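You operate a simulated robot arm through the tools that you are given. There is no shell and no other tool.

You are at the controls of a simulated two-armed robot. One attempt, no reset.

TASK
Fetch the brown tub from the top of the bench with the ring press and set it on the round grey pad. Take the red tube and leave it on the flat black block. Pick up the black-lid jar with one hand, pass it to the other hand and put it on the bench top by the spinner. The order is free. Set down upright: brown tub, black-lid jar.

The check looks at the end state, three seconds after you hand in, the way a careful person would. Anything else that was tipped, shoved, dropped, spilled or broken makes it a failure. A push-on lid holds only when it is set on centred and level and pressed home; a screw cap is set on level and turned clockwise until tight.

THE ROBOT
Two 7-joint arms with fingered hands on one trunk, on a base that moves. Base frame: it is fixed to the floor where the robot stands at the start and does not move with it; the origin is under the middle of the robot, x ahead of it, y to its left, z up; the surface under the hand at the start is at about z = 760. Lengths are in mm, angles in degrees, forces in N, time in s.
The left shoulder is at the start at [70, 157, 1139], the right one opposite. With the tool pointing down near the work surface each hand reaches from about 300 to 900 mm from the robot's upright axis, wherever it stands, measured 20 degrees to its own side. Places, roughly: bench top by the spinner [-5200, 2700, 800]; black-lid jar [-5250, 4000, 750]; flat black block (5x5x3 cm) [-3900, 2400, 800]; red tube (3x3x6 cm) [400, 300, 800]. Payload 5 kg a hand.
The tool frame of a hand sits at the grasp point between the pads (the TCP): z along the fingers, y along the line on which they close. The tips reach 31 mm beyond it. The gripper opens to 156 mm; its body begins 88 mm behind the TCP. The gripper is a hand of 4 fingers: y runs from the thumb to the fingers, the wrist lies at [0, 0, -249] in the tool frame.
Orientation is that of the tool frame in the base frame, as a unit quaternion [x, y, z, w]. With the fingers straight down and closing along the base's y, the tool's x points along the base's -x, its y along +y and its z along -z.

THE INTERFACE
- The arms move only by the tool play_rows. It takes "left_commands", "right_commands" or both (then of equal length, played together; a hand with none holds still); each is a list of rows, each a list of 6 numbers: the shift along the tool's x, y, z in units of 20 mm (1.0 is 20 mm), then the turn, a rotation vector about the tool's x, y, z in units of 8 degrees (1.0 is 8 degrees). In form: [[dx, dy, dz, ax, ay, az], ...]. A call has 1 to 20 rows; each row shifts and turns the commanded pose from where the row before left it, along the tool's axes as they then stand. A call with a number of a shift or a turn outside -1 to 1 is refused whole. Each row takes 0.2 s and may step no farther than 50 mm and 8.6 degrees from the row before; otherwise, the whole call is refused. Where a pose cannot be reached the arm comes as near as it can. A force on the tool above 40 N (or 10 N above the force at the start of the call, whichever is more), or a blocked arm, ends the call early, and 0.2 s more pass. In this call time passes only in rows, and 0.2 s behind the last. It gives the time, the measured TCP pose, the force on the tool (base axes), the opening and the grip force at its end, in the units of the frame above (readings bear some noise), with the torque about the TCP (base axes, N m) and any sound that the robot's microphone picked up.
- Cameras (640 x 400 px; columns grow to the right, rows downward): "scene" is now at [120.8, 40.8, 1358]; the picture's right is [0.42, -0.91, 0.00], its down [-0.67, -0.31, -0.68] and it looks along [0.61, 0.28, -0.74] (base axes); focal length 274 px, centre (320, 200). "left" rides on the left gripper at [-72, 2, -111] in its tool frame; the picture's right is [-0.02, -1.00, 0.00], its down [0.84, -0.02, -0.54] and it looks along [0.54, -0.01, 0.84] (tool axes); focal length 234 px, centre (320, 200). "right" rides on the right gripper at [72, 2, -111] in its tool frame; the picture's right is [-0.02, 1.00, 0.00], its down [-0.84, -0.02, -0.54] and it looks along [-0.54, -0.01, 0.84] (tool axes); focal length 234 px, centre (320, 200). There is no depth. A picture from a camera that has moved, and an enlarged one, comes with that camera's place and axes in the base frame and with its lens. The place of the scene camera against the robot may be out by one fixed shift of up to 12 mm in any direction.
- capture(camera): a new picture of that camera. It takes no simulated time.
- slide_trunk(by): slides the trunk up (or, below 0, down) by that many mm; the arms and the scene camera ride with it, the base frame stays. It gives what a move gives, with no picture.
- base_move(legs): drives the robot by 1 to 6 legs, each [ahead, turn to the left] in mm and degrees, along the robot's own axes; the way and the turn of a leg run together, so that a leg with both is an arc; at most 1500 mm and 180 degrees a leg. The arms and the cameras ride along, it lands a little off, and it stops where it bumps. It gives what a move gives.
- move_fingers(finger1, finger2, finger3, thumb_bend, hand): sets how far each is bent, from 0 (flat) to 100 (curled in); at 30 the hand is open as for a grip, at 70 the pads meet at the TCP. One left out holds its place. A second passes; each finger stops where it meets its share of the squeeze, and holds until it gets a number again. It is the only way to open and close the hand. It gives what a move gives, with no picture; readings hold the bend of each and the force on the fingers (four entries, about 0 where the hand has none), thumb and palm.
- head_to(pan, tilt): turns the head with the scene camera to pan (to the left, within 86 degrees either way) and tilt (down, from -29 to 69), counted from straight ahead of the robot. It gives what a move gives.
- close_up(camera, box): a new picture of the part [left, top, right, bottom] of that camera's present view, enlarged. It takes no simulated time.
- job_done(): hands the job in; it is judged then, once.

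Nothing tells you exact positions but the pictures and the camera data. Unless the task says otherwise, let go and move clear before handing in.

The tools are called after "Emit:" by a JSON object that holds its "method" and its "body". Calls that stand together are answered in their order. play_rows: Moves the arms, as the interface text tells. Its arguments: {"type":"object","properties":{"left_commands":{"type":"array"},"right_commands":{"type":"array"}},"required":[]} The other tools are called the same way: slide_trunk (by) moves the trunk up or down; move_fingers (finger1, finger2, finger3, thumb_bend, hand) moves the fingers one by one; base_move (legs) drives the base; head_to (pan, tilt) turns the head that bears the scene camera; capture (camera) takes a picture; close_up (camera, box) takes an enlarged picture of a part of a camera's view; job_done () hands the job in.

At the start:

```text
time_s: 0.0
left_tool_pos: [468.8, 587.5, 1019.6]
left_ee_rot: [0.0, 1.0, 0.0, 0.0]
left_ft_force: [0.6, -0.6, -0.7]
left_ft_torque: [-0.01, 0.0, 0.01]
left_finger_gap: 155.9
left_finger_force: 0.1
left_shape: jaw
left_bend: [30.0, 30.0, 30.0, 30.0]
left_finger forces: [0.0, 0.0, 0.0, 0.0, 0.0, 0.0]
right_tool_pos: [740.2, 19.5, 1051.7]
right_ee_rot: [0.0, 1.0, 0.0, 0.0]
right_ft_force: [-0.2, 0.5, 1.6]
right_ft_torque: [-0.02, -0.03, 0.0]
right_finger_gap: 155.9
right_finger_force: 0.1
right_shape: jaw
right_bend: [30.0, 30.0, 30.0, 30.0]
right_finger forces: [0.1, 0.1, 0.1, 0.0, 0.0, 0.0]
trunk travel left (down, up): [-525.0, 415.0]
robot x, y, heading: [0.7, -3.3, -0.1]
head pan, tilt (commanded): [24.9, 47.4]
```

scene: 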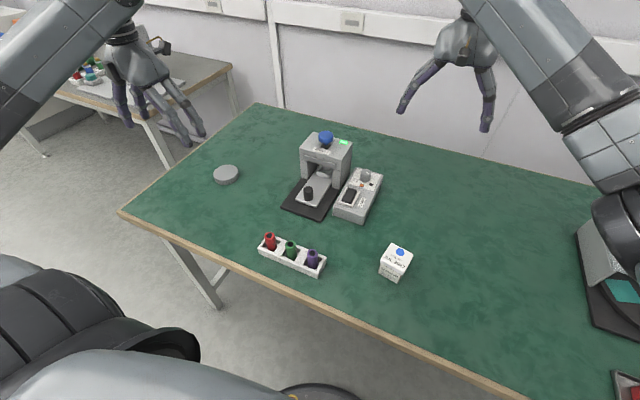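
right: 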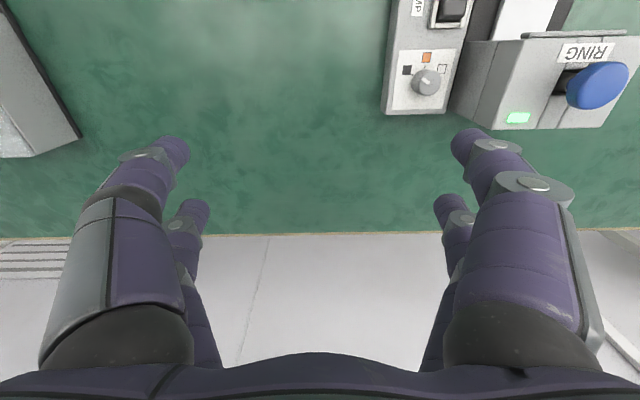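
left: 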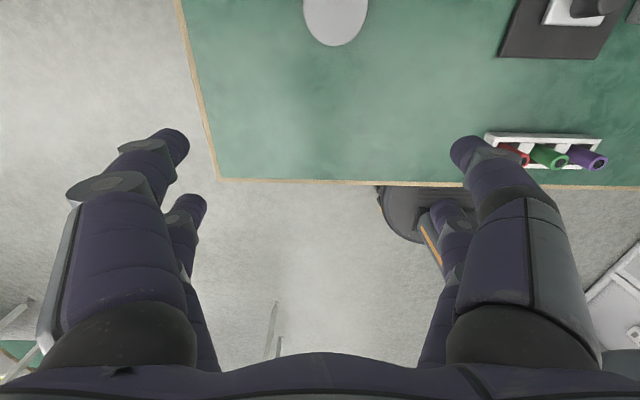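

I see the first bench with the ring press, its control box, a tube rack with a red, a green and a purple tube, and a round grey disc near the left end; no brown tub is in view yet. I'll look around with the head before moving anything.

Emit:
{"method": "close_up", "body": {"camera": "scene", "box": [200, 100, 440, 290]}}

Emit:
{"method": "head_to", "body": {"pan": -30, "tilt": 45}}

Emit:
{"method": "capture", "body": {"camera": "scene"}}

```text
2.11 times, centred on (320, 195) of scene
camera zoom: at [120.8, 40.8, 1358.0], right [0.42, -0.91, 0.0], down [-0.67, -0.31, -0.68], along [0.61, 0.28, -0.74], focal length 577 px, centre (320, 210)
```

zoom: 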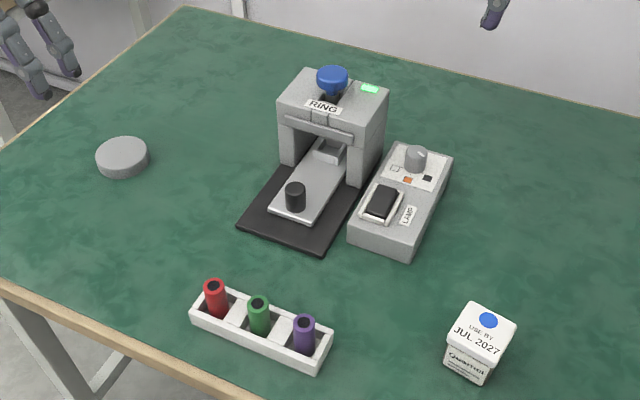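

```text
time_s: 1.2
left_tool_pos: [468.1, 587.2, 1020.7]
left_ee_rot: [0.0, 1.0, 0.0, 0.001]
left_ft_force: [-0.4, -0.2, -0.6]
left_ft_torque: [0.02, -0.01, 0.0]
left_finger_gap: 156.1
left_finger_force: 0.0
left_shape: jaw
left_bend: [30.0, 30.0, 30.0, 30.0]
left_finger forces: [0.1, 0.1, 0.0, 0.0, 0.0, 0.0]
right_tool_pos: [738.9, 20.6, 1052.7]
right_ee_rot: [0.0, 1.0, 0.0, 0.0]
right_ft_force: [0.3, 1.1, -0.5]
right_ft_torque: [0.03, 0.0, 0.05]
right_finger_gap: 155.8
right_finger_force: 0.1
right_shape: jaw
right_bend: [30.0, 30.0, 30.0, 30.0]
right_finger forces: [0.1, 0.1, 0.0, 0.0, 0.0, 0.0]
trunk travel left (down, up): [-525.0, 415.0]
robot x, y, heading: [-1.9, -0.3, -0.1]
head pan, tilt (commanded): [-30.0, 45.0]
```

```text
taken
camera scene: at [119.4, -33.2, 1361.4], right [-0.5, -0.87, 0.0], down [-0.61, 0.35, -0.71], along [0.61, -0.35, -0.71], focal length 274 px, centre (320, 200)
```

scene: 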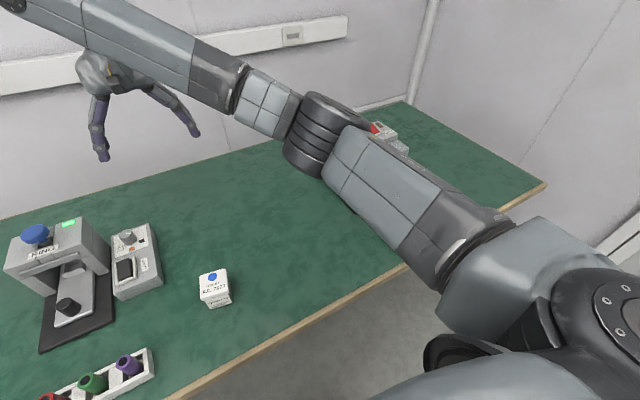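

The right arm hides the right part of the bench, where some devices stand. I'll keep panning to survey the whole room.

Emit:
{"method": "head_to", "body": {"pan": -65, "tilt": 35}}

Emit:
{"method": "capture", "body": {"camera": "scene"}}

Emit:
{"method": "head_to", "body": {"pan": 0, "tilt": 45}}

Emit:
{"method": "capture", "body": {"camera": "scene"}}

Emit:
{"method": "head_to", "body": {"pan": 60, "tilt": 25}}

Emit:
{"method": "capture", "body": {"camera": "scene"}}

Emit:
{"method": "head_to", "body": {"pan": 86, "tilt": 20}}

Emit:
{"method": "capture", "body": {"camera": "scene"}}

```text
time_s: 2.2
left_tool_pos: [467.9, 586.4, 1018.9]
left_ee_rot: [0.0, 1.0, -0.001, 0.0]
left_ft_force: [0.4, -0.1, -0.3]
left_ft_torque: [0.0, -0.01, 0.0]
left_finger_gap: 156.3
left_finger_force: 0.0
left_shape: jaw
left_bend: [30.0, 30.0, 30.0, 30.0]
left_finger forces: [0.1, 0.0, 0.0, 0.0, 0.0, 0.1]
right_tool_pos: [739.9, 20.5, 1052.0]
right_ee_rot: [0.0, 1.0, 0.0, 0.0]
right_ft_force: [0.2, 0.5, -0.3]
right_ft_torque: [0.02, -0.01, 0.02]
right_finger_gap: 155.9
right_finger_force: 0.0
right_shape: jaw
right_bend: [30.0, 30.0, 30.0, 30.0]
right_finger forces: [0.0, 0.1, 0.0, 0.1, 0.1, 0.1]
trunk travel left (down, up): [-525.0, 415.0]
robot x, y, heading: [0.8, -1.2, 0.0]
head pan, tilt (commanded): [-65.0, 35.0]
```

```text
taken
camera scene: at [86.2, -72.3, 1376.2], right [-0.91, -0.42, 0.0], down [-0.24, 0.52, -0.82], along [0.35, -0.74, -0.57], focal length 274 px, centre (320, 200)
```

scene: 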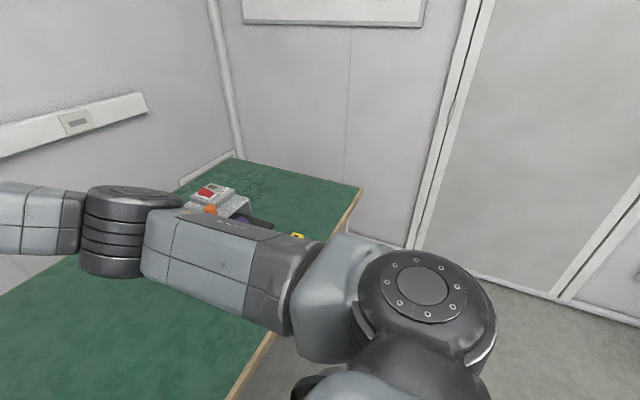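

```text
time_s: 3.6
left_tool_pos: [468.0, 588.3, 1019.4]
left_ee_rot: [0.0, 1.0, 0.0, 0.0]
left_ft_force: [0.0, 0.0, 0.1]
left_ft_torque: [0.04, 0.0, -0.01]
left_finger_gap: 156.2
left_finger_force: 0.0
left_shape: jaw
left_bend: [30.0, 30.0, 30.0, 30.0]
left_finger forces: [0.0, 0.0, 0.1, 0.0, 0.0, 0.0]
right_tool_pos: [739.6, 19.8, 1052.4]
right_ee_rot: [0.0, 1.0, 0.0, 0.0]
right_ft_force: [-0.4, 1.0, 0.0]
right_ft_torque: [0.01, -0.04, 0.0]
right_finger_gap: 156.1
right_finger_force: 0.1
right_shape: jaw
right_bend: [30.0, 30.0, 30.0, 30.0]
right_finger forces: [0.0, 0.1, 0.1, 0.0, 0.0, 0.0]
trunk travel left (down, up): [-525.0, 415.0]
robot x, y, heading: [1.3, 1.1, -0.1]
head pan, tilt (commanded): [0.0, 45.0]
```

```text
taken
camera scene: at [130.3, 7.3, 1361.4], right [0.0, -1.0, 0.0], down [-0.71, 0.0, -0.71], along [0.71, 0.0, -0.71], focal length 274 px, centre (320, 200)
```

scene: 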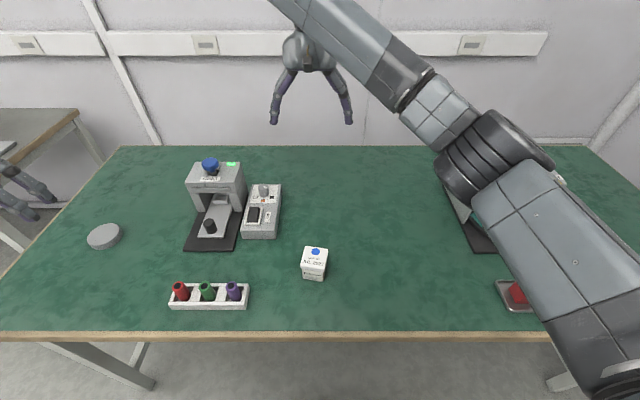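

```text
time_s: 4.9
left_tool_pos: [468.2, 588.0, 1019.7]
left_ee_rot: [0.0, 1.0, 0.0, -0.001]
left_ft_force: [-0.3, 0.3, -0.7]
left_ft_torque: [-0.02, 0.0, -0.02]
left_finger_gap: 155.8
left_finger_force: 0.2
left_shape: jaw
left_bend: [30.0, 30.0, 30.0, 30.0]
left_finger forces: [0.1, 0.0, 0.0, 0.0, 0.0, 0.0]
right_tool_pos: [739.0, 19.9, 1051.2]
right_ee_rot: [0.0, 1.0, 0.0, 0.0]
right_ft_force: [0.3, -0.5, -0.1]
right_ft_torque: [-0.01, -0.02, 0.02]
right_finger_gap: 155.6
right_finger_force: 0.1
right_shape: jaw
right_bend: [30.0, 30.0, 30.0, 30.0]
right_finger forces: [0.0, 0.0, 0.0, 0.1, 0.1, 0.1]
trunk travel left (down, up): [-525.0, 415.0]
robot x, y, heading: [-0.6, 0.8, -0.0]
head pan, tilt (commanded): [60.0, 25.0]
```

```text
taken
camera scene: at [95.1, 87.2, 1391.9], right [0.87, -0.5, 0.0], down [-0.21, -0.37, -0.91], along [0.45, 0.78, -0.42], focal length 274 px, centre (320, 200)
```

scene: 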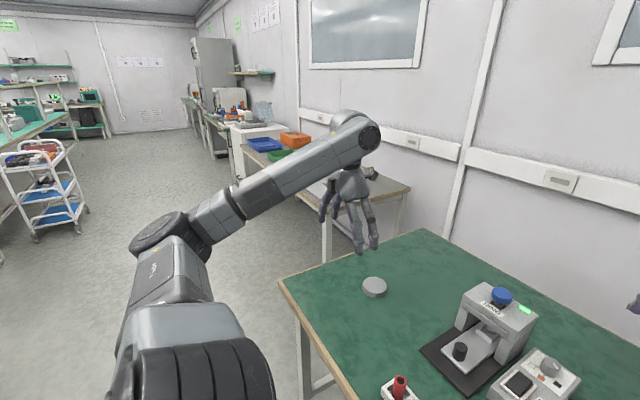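

```text
time_s: 5.8
left_tool_pos: [468.9, 588.4, 1019.3]
left_ee_rot: [0.0, 1.0, 0.001, 0.0]
left_ft_force: [0.8, 0.0, -0.1]
left_ft_torque: [0.04, -0.03, 0.0]
left_finger_gap: 156.0
left_finger_force: 0.1
left_shape: jaw
left_bend: [30.0, 30.0, 30.0, 30.0]
left_finger forces: [0.1, 0.0, 0.0, 0.0, 0.0, 0.0]
right_tool_pos: [739.2, 21.5, 1052.6]
right_ee_rot: [0.0, 1.0, 0.0, 0.0]
right_ft_force: [0.2, -0.8, -0.4]
right_ft_torque: [-0.01, 0.0, -0.02]
right_finger_gap: 155.9
right_finger_force: 0.1
right_shape: jaw
right_bend: [30.0, 30.0, 30.0, 30.0]
right_finger forces: [0.0, 0.1, 0.0, 0.1, 0.1, 0.0]
trunk travel left (down, up): [-525.0, 415.0]
robot x, y, heading: [-0.9, -1.9, 0.1]
head pan, tilt (commanded): [85.9, 20.0]
```

```text
taken
camera scene: at [55.6, 100.3, 1400.0], right [1.0, -0.07, 0.0], down [-0.02, -0.34, -0.94], along [0.07, 0.94, -0.34], focal length 274 px, centre (320, 200)
```

scene: 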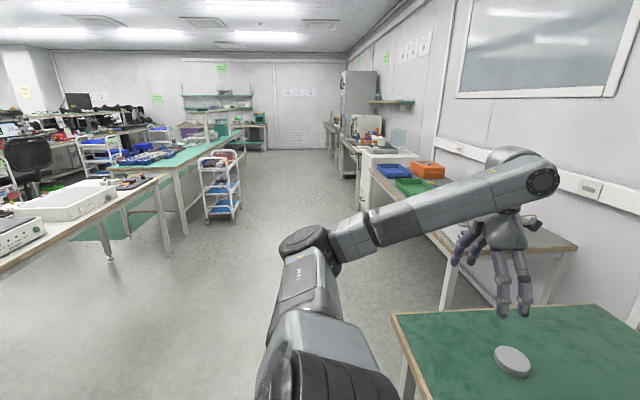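

The left end shows a grey disc (~[590, 600]) that's likely the grey pad; the tub is not visible, perhaps behind my right arm. I'll move the right hand to the right so its wrist camera and the scene camera can see that side.

Emit:
{"method": "play_rows", "body": {"right_commands": [[0.5, -1, -0.2, 0, 0, 0], [0.5, -1, -0.2, 0, 0, 0], [0.5, -1, -0.2, 0, 0, 0], [0.5, -1, -0.2, 0, 0, 0], [0.5, -1, -0.2, 0, 0, 0], [0.5, -1, -0.2, 0, 0, 0], [0.5, -1, -0.2, 0, 0, 0], [0.5, -1, -0.2, 0, 0, 0], [0.5, -1, -0.2, 0, 0, 0], [0.5, -1, -0.2, 0, 0, 0], [0.5, -1, -0.2, 0, 0, 0], [0.5, -1, -0.2, 0, 0, 0], [0.5, -1, -0.2, 0, 0, 0], [0.5, -1, -0.2, 0, 0, 0], [0.5, -1, -0.2, 0, 0, 0], [0.5, -1, -0.2, 0, 0, 0], [0.5, -1, -0.2, 0, 0, 0], [0.5, -1, -0.2, 0, 0, 0], [0.5, -1, -0.2, 0, 0, 0], [0.5, -1, -0.2, 0, 0, 0]]}}

Emit:
{"method": "capture", "body": {"camera": "right"}}

Emit:
{"method": "head_to", "body": {"pan": -15, "tilt": 40}}

Emit:
{"method": "capture", "body": {"camera": "scene"}}

```text
time_s: 10.0
left_tool_pos: [467.0, 587.3, 1021.1]
left_ee_rot: [0.0, 1.0, 0.001, 0.0]
left_ft_force: [-0.1, 0.5, -0.8]
left_ft_torque: [-0.02, -0.02, -0.03]
left_finger_gap: 155.8
left_finger_force: 0.1
left_shape: jaw
left_bend: [30.0, 30.0, 30.0, 30.0]
left_finger forces: [0.0, 0.1, 0.0, 0.0, 0.0, 0.0]
right_tool_pos: [537.7, -379.8, 1133.2]
right_ee_rot: [-0.001, 1.0, 0.001, 0.001]
right_ft_force: [-0.1, 0.1, -1.2]
right_ft_torque: [0.01, 0.0, 0.03]
right_finger_gap: 155.7
right_finger_force: 0.0
right_shape: jaw
right_bend: [30.0, 30.0, 30.0, 30.0]
right_finger forces: [0.0, 0.0, 0.1, 0.1, 0.0, 0.0]
trunk travel left (down, up): [-525.0, 415.0]
robot x, y, heading: [1.6, 2.0, 0.1]
head pan, tilt (commanded): [85.9, 20.0]
```

```text
taken
camera right: at [465.3, -379.2, 1244.1], right [0.02, 1.0, 0.0], down [0.84, -0.02, 0.55], along [0.55, -0.01, -0.84], focal length 234 px, centre (320, 200)
```

right: 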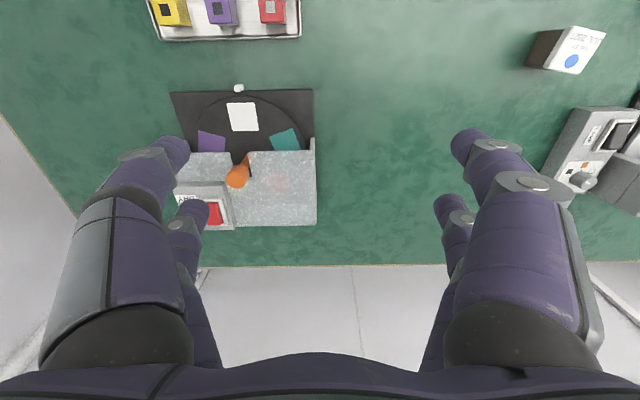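

```text
time_s: 11.8
left_tool_pos: [468.3, 587.4, 1019.0]
left_ee_rot: [0.001, 1.0, -0.001, 0.0]
left_ft_force: [-0.3, -0.5, 0.0]
left_ft_torque: [0.01, 0.02, 0.0]
left_finger_gap: 156.0
left_finger_force: 0.1
left_shape: jaw
left_bend: [30.0, 30.0, 30.0, 30.0]
left_finger forces: [0.1, 0.1, 0.1, 0.0, 0.1, 0.0]
right_tool_pos: [539.1, -378.8, 1133.3]
right_ee_rot: [0.0, 1.0, 0.0, 0.0]
right_ft_force: [1.4, 0.1, -0.3]
right_ft_torque: [0.0, -0.01, -0.01]
right_finger_gap: 155.8
right_finger_force: 0.1
right_shape: jaw
right_bend: [30.0, 30.0, 30.0, 30.0]
right_finger forces: [0.1, 0.0, 0.0, 0.0, 0.0, 0.0]
trunk travel left (down, up): [-525.0, 415.0]
robot x, y, heading: [0.9, 0.3, -0.1]
head pan, tilt (commanded): [-15.0, 40.0]
```

```text
taken
camera scene: at [131.0, -14.8, 1368.6], right [-0.26, -0.97, 0.0], down [-0.62, 0.17, -0.77], along [0.74, -0.2, -0.64], focal length 274 px, centre (320, 200)
```

scene: 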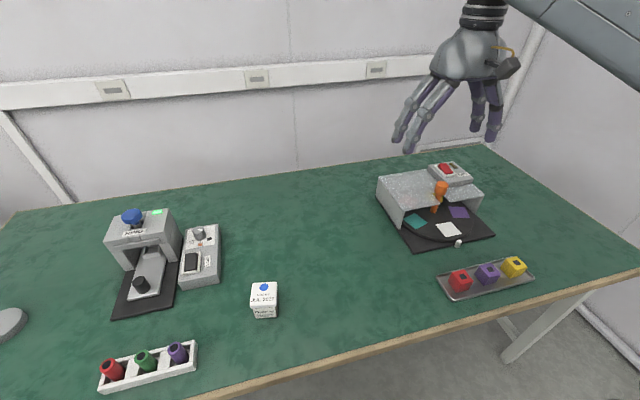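

No brown tub is visible on this bench so far. I'll zoom in on both machines and look at the tables further off to find it.

Emit:
{"method": "close_up", "body": {"camera": "scene", "box": [80, 190, 300, 330]}}

Emit:
{"method": "close_up", "body": {"camera": "scene", "box": [360, 140, 560, 300]}}

Emit:
{"method": "head_to", "body": {"pan": 86, "tilt": 10}}

Emit:
{"method": "close_up", "body": {"camera": "scene", "box": [0, 100, 260, 270]}}

Emit:
{"method": "close_up", "body": {"camera": "scene", "box": [200, 60, 460, 230]}}

```text
2.86 times, centred on (190, 260) of scene
camera zoom: at [131.0, -14.8, 1368.6], right [-0.26, -0.97, 0.0], down [-0.62, 0.17, -0.77], along [0.74, -0.2, -0.64], focal length 783 px, centre (691, 29)
```

zoom: 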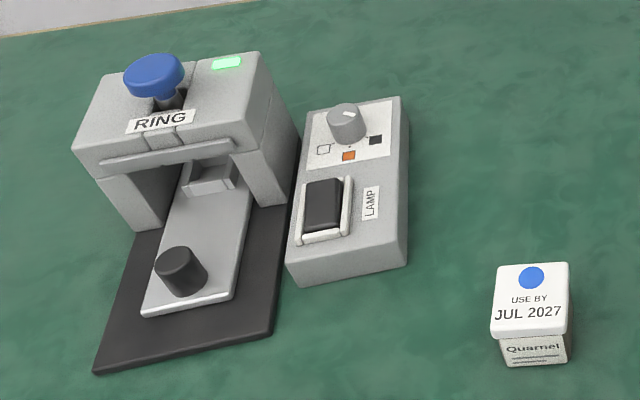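

```text
2.50 times, centred on (460, 220) of scene
camera zoom: at [131.0, -14.8, 1368.6], right [-0.26, -0.97, 0.0], down [-0.62, 0.17, -0.77], along [0.74, -0.2, -0.64], focal length 685 px, centre (-30, 150)
```

zoom: 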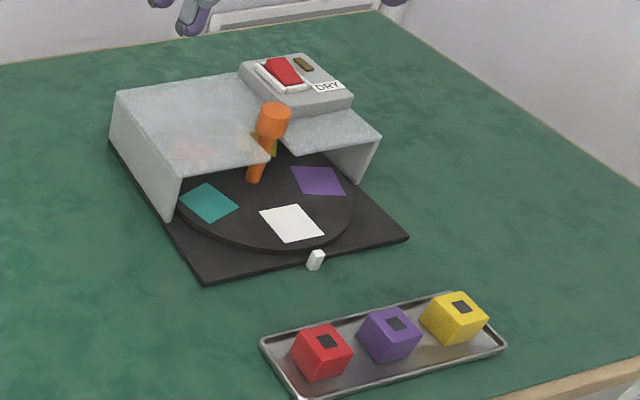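

```text
time_s: 13.6
left_tool_pos: [467.4, 587.0, 1021.2]
left_ee_rot: [-0.001, 1.0, 0.0, 0.0]
left_ft_force: [-0.1, -0.1, 0.3]
left_ft_torque: [0.01, -0.01, 0.0]
left_finger_gap: 156.0
left_finger_force: 0.0
left_shape: jaw
left_bend: [30.0, 30.0, 30.0, 30.0]
left_finger forces: [0.1, 0.1, 0.1, 0.0, 0.1, 0.0]
right_tool_pos: [538.4, -379.6, 1133.8]
right_ee_rot: [0.0, 1.0, 0.0, -0.001]
right_ft_force: [-0.4, -0.1, 0.1]
right_ft_torque: [0.02, 0.01, -0.02]
right_finger_gap: 156.3
right_finger_force: 0.0
right_shape: jaw
right_bend: [30.0, 30.0, 30.0, 30.0]
right_finger forces: [0.0, 0.0, 0.0, 0.1, 0.0, 0.0]
trunk travel left (down, up): [-525.0, 415.0]
robot x, y, heading: [-1.8, -1.8, -0.0]
head pan, tilt (commanded): [85.9, 10.0]
```

```text
2.35 times, centred on (130, 185) of scene
camera zoom: at [55.5, 99.9, 1416.3], right [1.0, -0.07, 0.0], down [-0.01, -0.17, -0.98], along [0.07, 0.98, -0.17], focal length 645 px, centre (767, 235)
```

zoom: 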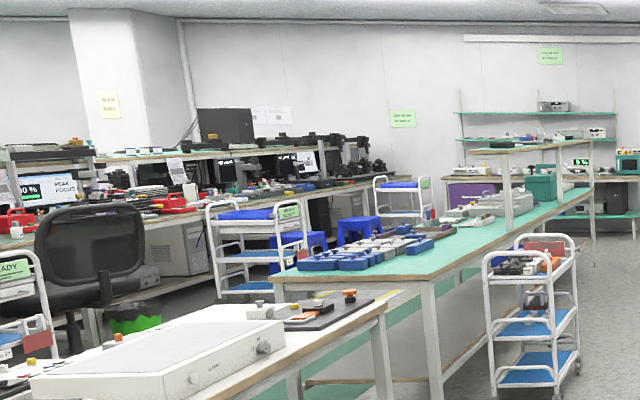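

```text
2.35 times, centred on (330, 145) of scene
camera zoom: at [55.5, 99.9, 1416.3], right [1.0, -0.07, 0.0], down [-0.01, -0.17, -0.98], along [0.07, 0.98, -0.17], focal length 645 px, centre (296, 329)
```

zoom: 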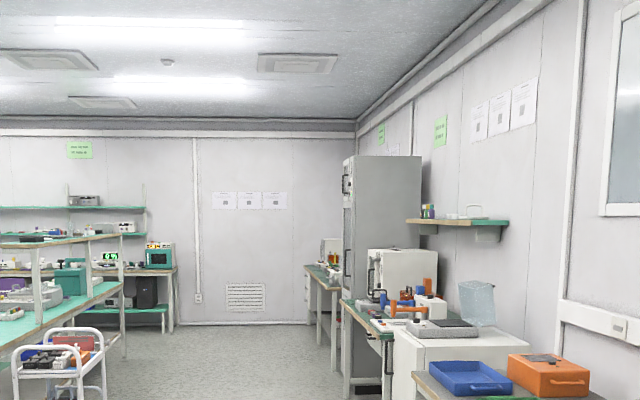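

The room is large, with many benches; nothing brown is identified yet. I'll look closely at my hand's finger layout and at the tube rack before grasping.

Emit:
{"method": "head_to", "body": {"pan": -25, "tilt": 25}}

Emit:
{"method": "close_up", "body": {"camera": "scene", "box": [250, 50, 450, 220]}}

Emit:
{"method": "head_to", "body": {"pan": 45, "tilt": 45}}

Emit:
{"method": "capture", "body": {"camera": "scene"}}

Emit:
{"method": "close_up", "body": {"camera": "left", "box": [430, 80, 640, 220]}}

```text
time_s: 15.4
left_tool_pos: [469.2, 587.0, 1020.7]
left_ee_rot: [0.0, 1.0, 0.001, 0.0]
left_ft_force: [0.5, 0.0, -0.1]
left_ft_torque: [0.0, 0.0, 0.0]
left_finger_gap: 156.1
left_finger_force: 0.1
left_shape: jaw
left_bend: [30.0, 30.0, 30.0, 30.0]
left_finger forces: [0.1, 0.1, 0.0, 0.0, 0.0, 0.0]
right_tool_pos: [538.6, -379.3, 1132.3]
right_ee_rot: [0.0, 1.0, 0.0, 0.0]
right_ft_force: [0.1, 0.4, -0.4]
right_ft_torque: [0.0, -0.02, 0.02]
right_finger_gap: 155.9
right_finger_force: 0.1
right_shape: jaw
right_bend: [30.0, 30.0, 30.0, 30.0]
right_finger forces: [0.0, 0.0, 0.0, 0.0, 0.0, 0.0]
trunk travel left (down, up): [-525.0, 415.0]
robot x, y, heading: [0.9, 0.4, 0.1]
head pan, tilt (commanded): [-25.0, 25.0]
```

```text
2.35 times, centred on (350, 135) of scene
camera zoom: at [132.4, -31.7, 1392.0], right [-0.42, -0.91, 0.0], down [-0.38, 0.18, -0.91], along [0.82, -0.38, -0.42], focal length 645 px, centre (249, 353)
```

zoom: 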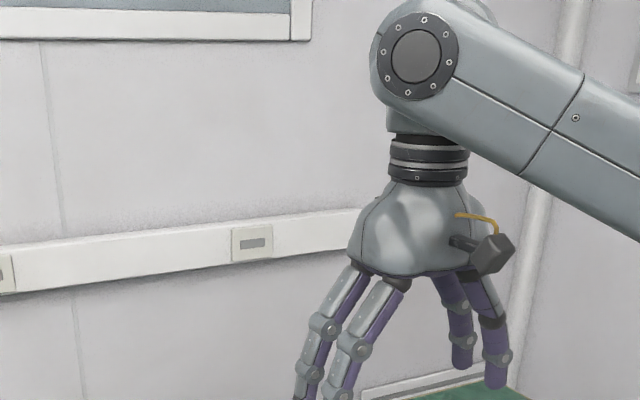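

```text
time_s: 16.9
left_tool_pos: [468.1, 587.8, 1021.4]
left_ee_rot: [-0.001, 1.0, 0.0, 0.001]
left_ft_force: [-0.3, 0.2, 0.0]
left_ft_torque: [-0.02, -0.04, -0.01]
left_finger_gap: 155.6
left_finger_force: 0.1
left_shape: jaw
left_bend: [30.0, 30.0, 30.0, 30.0]
left_finger forces: [0.0, 0.0, 0.1, 0.1, 0.0, 0.1]
right_tool_pos: [539.0, -379.0, 1132.0]
right_ee_rot: [0.0, 1.0, 0.0, 0.0]
right_ft_force: [0.8, 0.0, 0.3]
right_ft_torque: [0.01, 0.01, -0.01]
right_finger_gap: 155.9
right_finger_force: 0.1
right_shape: jaw
right_bend: [30.0, 30.0, 30.0, 30.0]
right_finger forces: [0.0, 0.0, 0.0, 0.1, 0.1, 0.0]
trunk travel left (down, up): [-525.0, 415.0]
robot x, y, heading: [-1.2, 0.3, 0.2]
head pan, tilt (commanded): [45.0, 45.0]
```

```text
taken
camera scene: at [106.4, 64.6, 1361.4], right [0.71, -0.71, 0.0], down [-0.5, -0.5, -0.71], along [0.5, 0.5, -0.71], focal length 274 px, centre (320, 200)
```

scene: 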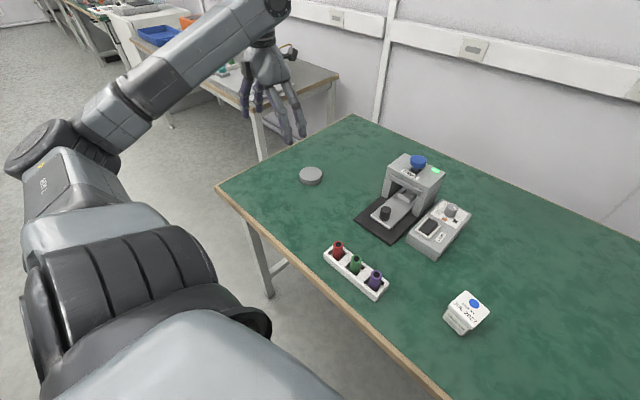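

```text
2.86 times, centred on (535, 150) of left
camera zoom: at [539.7, 589.8, 1130.9], right [0.02, -1.0, 0.0], down [-0.84, -0.02, 0.54], along [-0.54, -0.01, -0.84], focal length 669 px, centre (-294, 343)
```

zoom: 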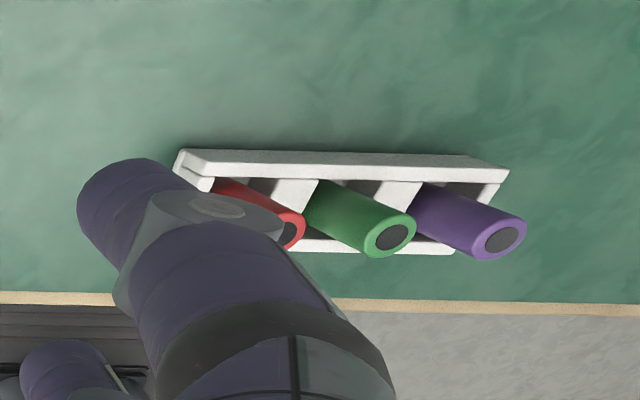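

The hand has two fingers on each side, at about ±24 mm along tool x. Before deciding, I'll raise the trunk so the head camera can see behind the machines on this bench and over the room.

Emit:
{"method": "slide_trunk", "body": {"by": 400}}

Emit:
{"method": "head_to", "body": {"pan": 20, "tilt": 50}}

Emit:
{"method": "capture", "body": {"camera": "scene"}}

Emit:
{"method": "head_to", "body": {"pan": -30, "tilt": 50}}

Emit:
{"method": "capture", "body": {"camera": "scene"}}

Emit:
{"method": "head_to", "body": {"pan": 75, "tilt": 25}}

Emit:
{"method": "capture", "body": {"camera": "scene"}}

```text
time_s: 20.7
left_tool_pos: [468.8, 587.8, 1419.7]
left_ee_rot: [0.0, 1.0, 0.0, 0.0]
left_ft_force: [0.1, -0.2, 0.4]
left_ft_torque: [0.0, 0.0, 0.05]
left_finger_gap: 155.6
left_finger_force: 0.1
left_shape: jaw
left_bend: [30.0, 30.0, 30.0, 30.0]
left_finger forces: [0.0, 0.0, 0.0, 0.0, 0.1, 0.0]
right_tool_pos: [539.6, -379.8, 1532.5]
right_ee_rot: [-0.001, 1.0, 0.0, 0.001]
right_ft_force: [-0.8, -0.4, -0.3]
right_ft_torque: [0.0, 0.03, 0.0]
right_finger_gap: 155.7
right_finger_force: 0.0
right_shape: jaw
right_bend: [30.0, 30.0, 30.0, 30.0]
right_finger forces: [0.0, 0.1, 0.1, 0.0, 0.1, 0.0]
trunk travel left (down, up): [-925.0, 15.0]
robot x, y, heading: [-0.1, 0.5, -0.1]
head pan, tilt (commanded): [45.0, 45.0]
```

```text
time_s: 21.6
left_tool_pos: [468.5, 586.6, 1420.1]
left_ee_rot: [0.0, 1.0, 0.0, 0.0]
left_ft_force: [-0.3, 0.6, 0.2]
left_ft_torque: [0.01, -0.02, 0.0]
left_finger_gap: 155.7
left_finger_force: 0.1
left_shape: jaw
left_bend: [30.0, 30.0, 30.0, 30.0]
left_finger forces: [0.0, 0.0, 0.0, 0.0, 0.1, 0.1]
right_tool_pos: [539.6, -378.9, 1534.1]
right_ee_rot: [0.0, 1.0, 0.001, 0.0]
right_ft_force: [0.4, -0.3, 0.2]
right_ft_torque: [0.03, -0.02, -0.03]
right_finger_gap: 156.0
right_finger_force: 0.0
right_shape: jaw
right_bend: [30.0, 30.0, 30.0, 30.0]
right_finger forces: [0.0, 0.1, 0.1, 0.1, 0.0, 0.0]
trunk travel left (down, up): [-925.0, 15.0]
robot x, y, heading: [2.9, -2.9, 0.1]
head pan, tilt (commanded): [20.0, 50.0]
```

```text
taken
camera scene: at [121.3, 33.6, 1754.5], right [0.34, -0.94, 0.0], down [-0.72, -0.26, -0.64], along [0.6, 0.22, -0.77], focal length 274 px, centre (320, 200)
```

scene: 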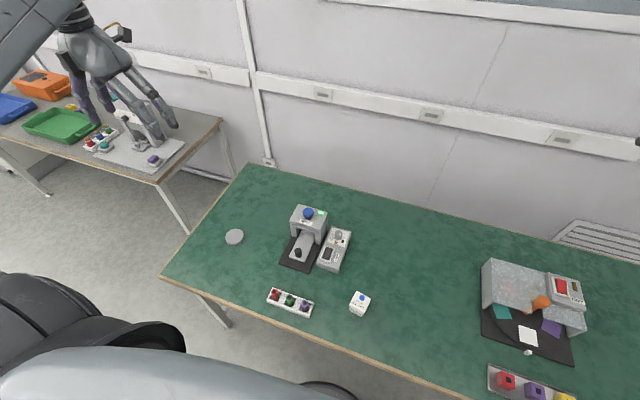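

```text
time_s: 22.8
left_tool_pos: [468.1, 588.0, 1420.7]
left_ee_rot: [0.0, 1.0, 0.0, 0.0]
left_ft_force: [-0.3, -1.3, -0.6]
left_ft_torque: [0.0, -0.01, -0.02]
left_finger_gap: 155.9
left_finger_force: 0.1
left_shape: jaw
left_bend: [30.0, 30.0, 30.0, 30.0]
left_finger forces: [0.1, 0.0, 0.1, 0.0, 0.0, 0.0]
right_tool_pos: [539.6, -379.2, 1532.1]
right_ee_rot: [0.0, 1.0, 0.0, 0.0]
right_ft_force: [-0.1, -0.1, -0.5]
right_ft_torque: [0.01, -0.01, 0.03]
right_finger_gap: 156.0
right_finger_force: 0.1
right_shape: jaw
right_bend: [30.0, 30.0, 30.0, 30.0]
right_finger forces: [0.0, 0.1, 0.0, 0.1, 0.1, 0.0]
trunk travel left (down, up): [-925.0, 15.0]
robot x, y, heading: [3.7, 1.0, -0.1]
head pan, tilt (commanded): [-30.0, 50.0]
```

```text
taken
camera scene: at [115.7, -31.3, 1754.5], right [-0.5, -0.87, 0.0], down [-0.66, 0.38, -0.64], along [0.56, -0.32, -0.77], focal length 274 px, centre (320, 200)
```

scene: 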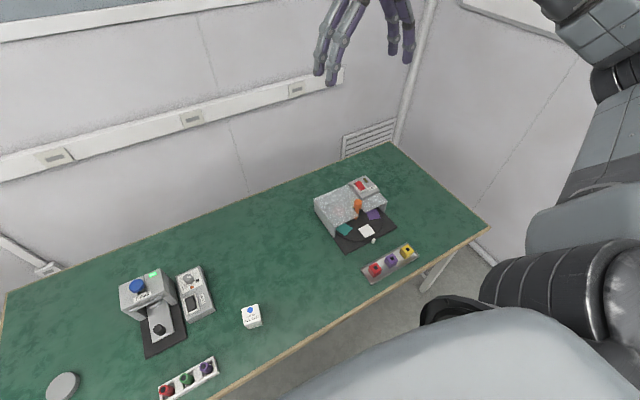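

```text
time_s: 24.6
left_tool_pos: [468.8, 587.0, 1420.8]
left_ee_rot: [0.0, 1.0, 0.0, 0.001]
left_ft_force: [0.2, 0.0, 0.2]
left_ft_torque: [0.0, -0.01, -0.01]
left_finger_gap: 155.7
left_finger_force: 0.2
left_shape: jaw
left_bend: [30.0, 30.0, 30.0, 30.0]
left_finger forces: [0.1, 0.0, 0.0, 0.0, 0.0, 0.1]
right_tool_pos: [539.3, -379.1, 1534.1]
right_ee_rot: [0.001, 1.0, 0.0, -0.001]
right_ft_force: [-0.1, 0.5, -0.5]
right_ft_torque: [0.03, -0.02, 0.01]
right_finger_gap: 156.1
right_finger_force: 0.1
right_shape: jaw
right_bend: [30.0, 30.0, 30.0, 30.0]
right_finger forces: [0.0, 0.0, 0.0, 0.0, 0.1, 0.0]
trunk travel left (down, up): [-925.0, 15.0]
robot x, y, heading: [-1.3, -2.0, -0.3]
head pan, tilt (commanded): [75.0, 25.0]
```

```text
taken
camera scene: at [72.8, 96.1, 1791.9], right [0.97, -0.26, 0.0], down [-0.11, -0.41, -0.91], along [0.23, 0.88, -0.42], focal length 274 px, centre (320, 200)
```

scene: 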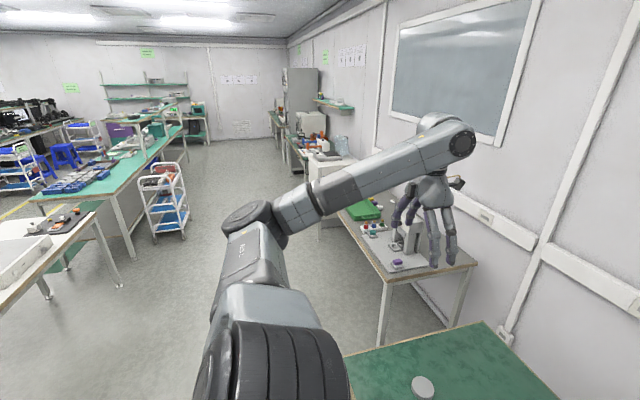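

This bench has no brown tub even from above. I'll zoom into the neighbouring table and the distant benches to look for the tub and another ring press.

Emit:
{"method": "close_up", "body": {"camera": "scene", "box": [0, 80, 220, 300]}}

Emit:
{"method": "close_up", "body": {"camera": "scene", "box": [270, 90, 480, 280]}}

Emit:
{"method": "head_to", "body": {"pan": 40, "tilt": 30}}

Emit:
{"method": "capture", "body": {"camera": "scene"}}

Emit:
{"method": "close_up", "body": {"camera": "scene", "box": [0, 100, 300, 300]}}

```text
1.82 times, centred on (110, 190) of scene
camera zoom: at [72.8, 96.1, 1791.9], right [0.97, -0.26, 0.0], down [-0.11, -0.41, -0.91], along [0.23, 0.88, -0.42], focal length 498 px, centre (702, 218)
```

zoom: 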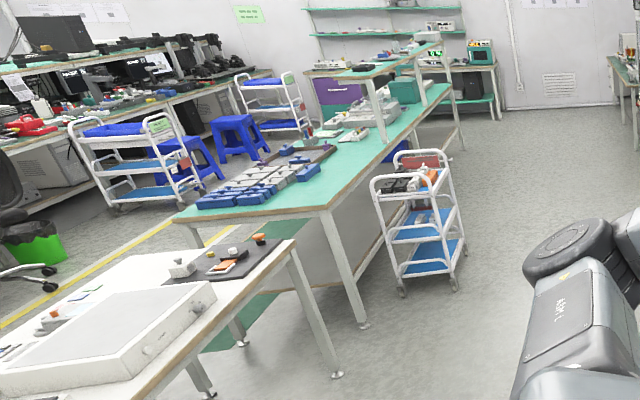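

```text
2.11 times, centred on (375, 185) of scene
camera zoom: at [72.8, 96.1, 1791.9], right [0.97, -0.26, 0.0], down [-0.11, -0.41, -0.91], along [0.23, 0.88, -0.42], focal length 577 px, centre (204, 232)
```

zoom: 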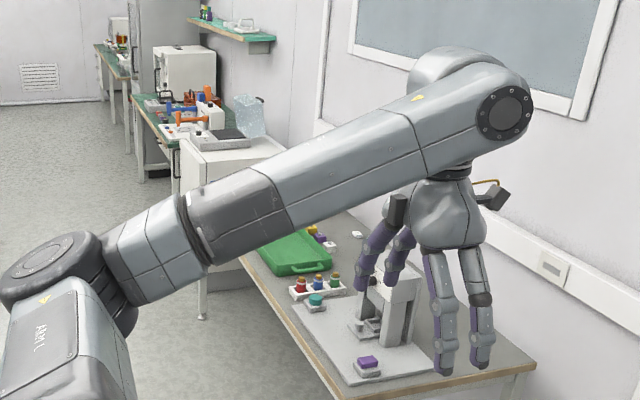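

```text
time_s: 25.6
left_tool_pos: [468.7, 587.2, 1419.7]
left_ee_rot: [0.0, 1.0, 0.0, 0.001]
left_ft_force: [-0.2, 0.2, 0.1]
left_ft_torque: [0.03, 0.0, 0.04]
left_finger_gap: 155.6
left_finger_force: 0.1
left_shape: jaw
left_bend: [30.0, 30.0, 30.0, 30.0]
left_finger forces: [0.1, 0.0, 0.1, 0.0, 0.0, 0.1]
right_tool_pos: [537.8, -378.5, 1533.1]
right_ee_rot: [0.0, 1.0, 0.0, 0.0]
right_ft_force: [-0.6, -0.2, -0.2]
right_ft_torque: [0.0, -0.05, -0.03]
right_finger_gap: 156.1
right_finger_force: 0.1
right_shape: jaw
right_bend: [30.0, 30.0, 30.0, 30.0]
right_finger forces: [0.0, 0.0, 0.0, 0.0, 0.1, 0.0]
trunk travel left (down, up): [-925.0, 15.0]
robot x, y, heading: [-1.3, -0.7, -0.1]
head pan, tilt (commanded): [40.0, 30.0]
```

```text
taken
camera scene: at [118.1, 65.4, 1784.0], right [0.64, -0.77, 0.0], down [-0.38, -0.32, -0.87], along [0.66, 0.56, -0.5], focal length 274 px, centre (320, 200)
```

scene: 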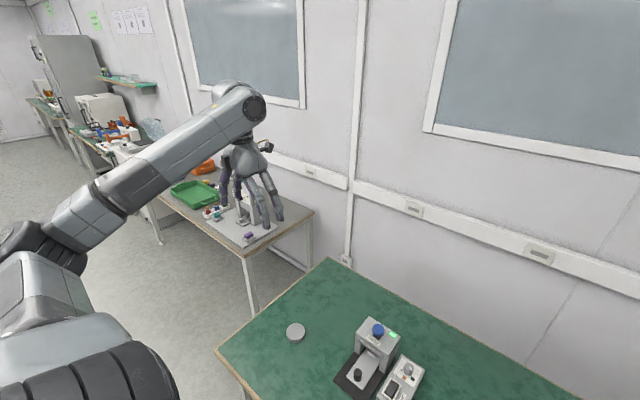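

```text
2.00 times, centred on (150, 200) of scene
camera zoom: at [118.1, 65.4, 1784.0], right [0.64, -0.77, 0.0], down [-0.38, -0.32, -0.87], along [0.66, 0.56, -0.5], focal length 548 px, centre (660, 200)
```

zoom: 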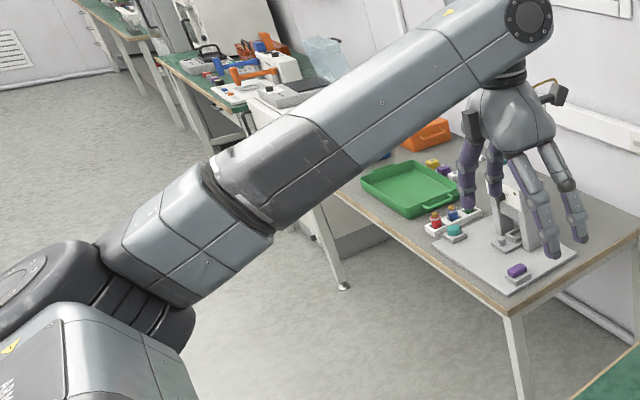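

I'll zoom at the whole bench from the raised head, especially behind the dryer, and look through the right wrist camera, which is now high.

Emit:
{"method": "head_to", "body": {"pan": -35, "tilt": 45}}

Emit:
{"method": "close_up", "body": {"camera": "scene", "box": [220, 80, 480, 260]}}

Emit:
{"method": "capture", "body": {"camera": "right"}}

Emit:
{"method": "capture", "body": {"camera": "left"}}

```text
time_s: 27.1
left_tool_pos: [469.5, 586.9, 1419.2]
left_ee_rot: [0.0, 1.0, 0.0, -0.001]
left_ft_force: [0.9, 0.1, -0.1]
left_ft_torque: [-0.01, -0.01, 0.0]
left_finger_gap: 155.9
left_finger_force: 0.1
left_shape: jaw
left_bend: [30.0, 30.0, 30.0, 30.0]
left_finger forces: [0.1, 0.0, 0.0, 0.0, 0.0, 0.0]
right_tool_pos: [538.5, -379.3, 1534.1]
right_ee_rot: [0.0, 1.0, 0.0, -0.001]
right_ft_force: [0.2, -1.0, 0.1]
right_ft_torque: [0.02, -0.01, 0.0]
right_finger_gap: 156.0
right_finger_force: 0.0
right_shape: jaw
right_bend: [30.0, 30.0, 30.0, 30.0]
right_finger forces: [0.1, 0.0, 0.0, 0.1, 0.1, 0.0]
trunk travel left (down, up): [-925.0, 15.0]
robot x, y, heading: [-0.0, 2.9, -0.0]
head pan, tilt (commanded): [-35.0, 45.0]
```

```text
2.22 times, centred on (350, 170) of scene
camera zoom: at [115.6, -39.4, 1761.4], right [-0.57, -0.82, 0.0], down [-0.58, 0.41, -0.71], along [0.58, -0.41, -0.71], focal length 609 px, centre (253, 267)
```

zoom: 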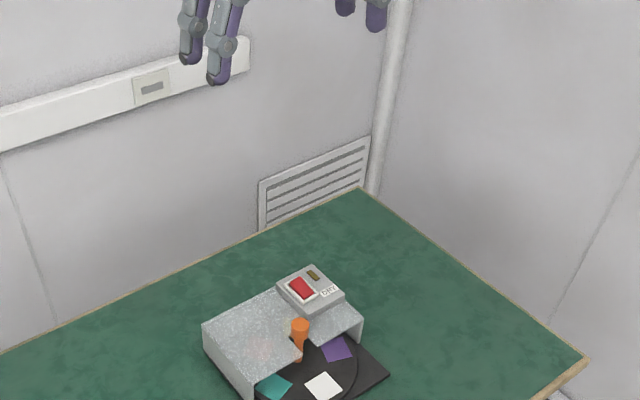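

```text
taken
camera right: at [466.3, -378.6, 1643.9], right [0.02, 1.0, 0.0], down [0.84, -0.02, 0.54], along [0.54, -0.01, -0.84], focal length 234 px, centre (320, 200)
```

right: 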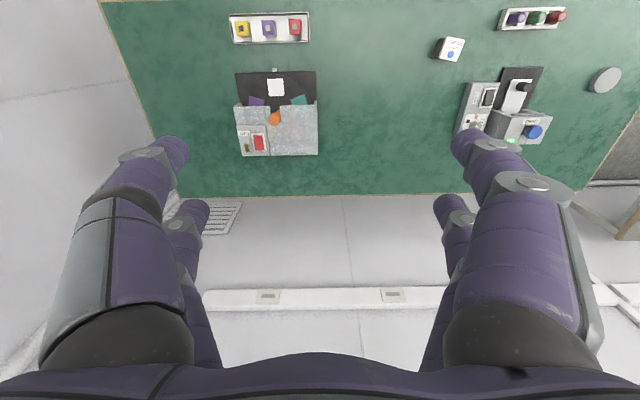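

```text
taken
camera left: at [539.8, 589.8, 1530.9], right [0.02, -1.0, 0.0], down [-0.84, -0.02, 0.54], along [-0.54, -0.01, -0.84], focal length 234 px, centre (320, 200)
```

left: 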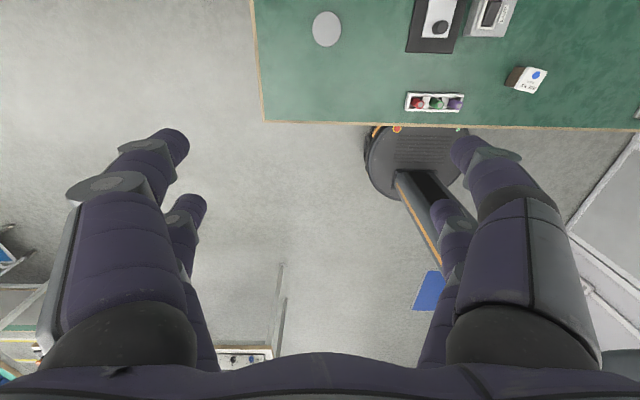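

Interesting: from behind, the white "Quarnel" container shows a brown body with a white label and lid. I'll zoom in on it from the wrist cameras.

Emit:
{"method": "close_up", "body": {"camera": "left", "box": [480, 50, 580, 110]}}

Emit:
{"method": "close_up", "body": {"camera": "right", "box": [410, 20, 490, 80]}}

Emit:
{"method": "head_to", "body": {"pan": 0, "tilt": 55}}

Emit:
{"method": "close_up", "body": {"camera": "scene", "box": [240, 140, 400, 260]}}

Emit:
{"method": "capture", "body": {"camera": "scene"}}

```text
6.40 times, centred on (530, 80) of left
camera zoom: at [539.8, 589.8, 1530.9], right [0.02, -1.0, 0.0], down [-0.84, -0.02, 0.54], along [-0.54, -0.01, -0.84], focal length 1499 px, centre (-1024, 968)
```

zoom: 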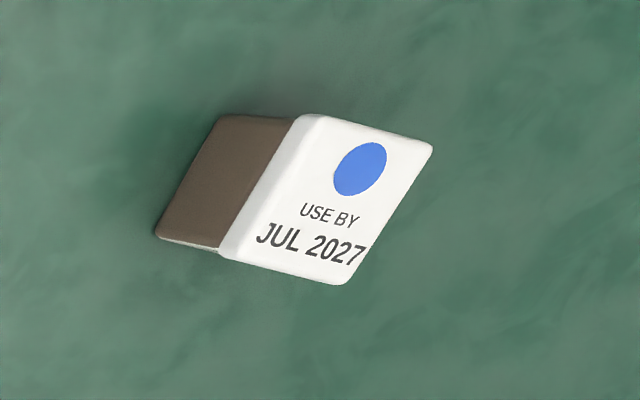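

```text
6.67 times, centred on (450, 50) of right
camera zoom: at [466.3, -378.6, 1643.9], right [0.02, 1.0, 0.0], down [0.84, -0.02, 0.54], along [0.54, -0.01, -0.84], focal length 1561 px, centre (-547, 1200)
```

zoom: 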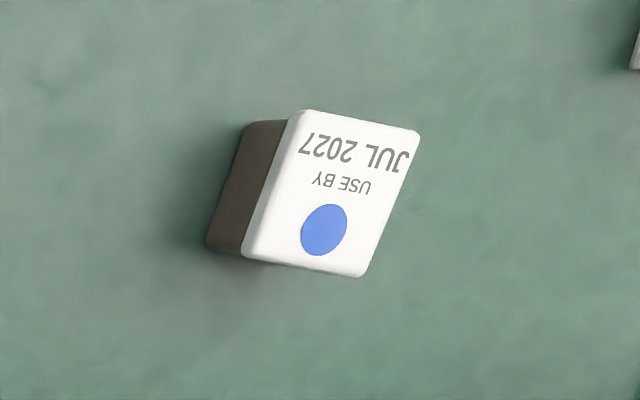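

```text
time_s: 28.1
left_tool_pos: [468.6, 586.0, 1420.0]
left_ee_rot: [0.0, 1.0, 0.0, 0.0]
left_ft_force: [-0.1, 0.6, -0.2]
left_ft_torque: [-0.01, -0.01, -0.03]
left_finger_gap: 155.6
left_finger_force: 0.1
left_shape: jaw
left_bend: [30.0, 30.0, 30.0, 30.0]
left_finger forces: [0.0, 0.0, 0.0, 0.0, 0.1, 0.1]
right_tool_pos: [539.5, -379.7, 1532.7]
right_ee_rot: [0.0, 1.0, 0.0, 0.0]
right_ft_force: [-0.2, 0.1, 0.2]
right_ft_torque: [-0.04, -0.01, 0.01]
right_finger_gap: 156.2
right_finger_force: 0.1
right_shape: jaw
right_bend: [30.0, 30.0, 30.0, 30.0]
right_finger forces: [0.0, 0.0, 0.0, 0.0, 0.0, 0.0]
trunk travel left (down, up): [-925.0, 15.0]
robot x, y, heading: [0.0, 2.1, 0.3]
head pan, tilt (commanded): [0.0, 55.0]
```

```text
3.33 times, centred on (320, 200) of scene
camera zoom: at [121.0, 7.0, 1748.0], right [0.0, -1.0, 0.0], down [-0.82, 0.0, -0.57], along [0.57, 0.0, -0.82], focal length 913 px, centre (320, 200)
```

zoom: 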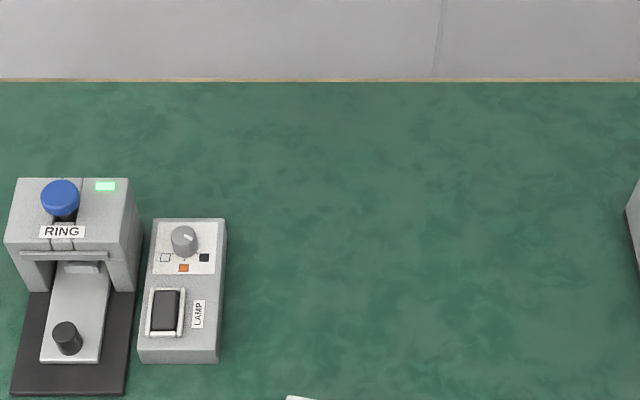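

```text
taken
camera scene: at [121.0, 7.0, 1748.0], right [0.0, -1.0, 0.0], down [-0.82, 0.0, -0.57], along [0.57, 0.0, -0.82], focal length 274 px, centre (320, 200)
```

scene: 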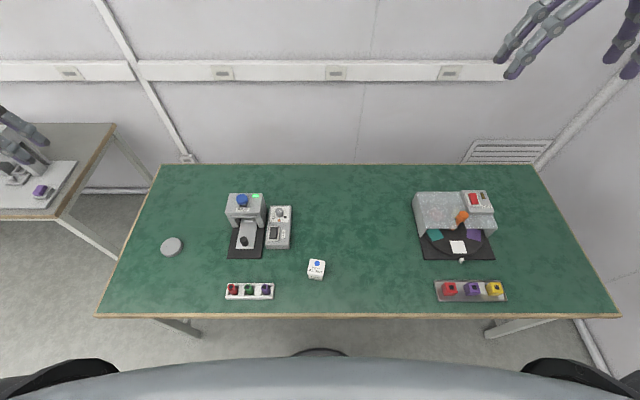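

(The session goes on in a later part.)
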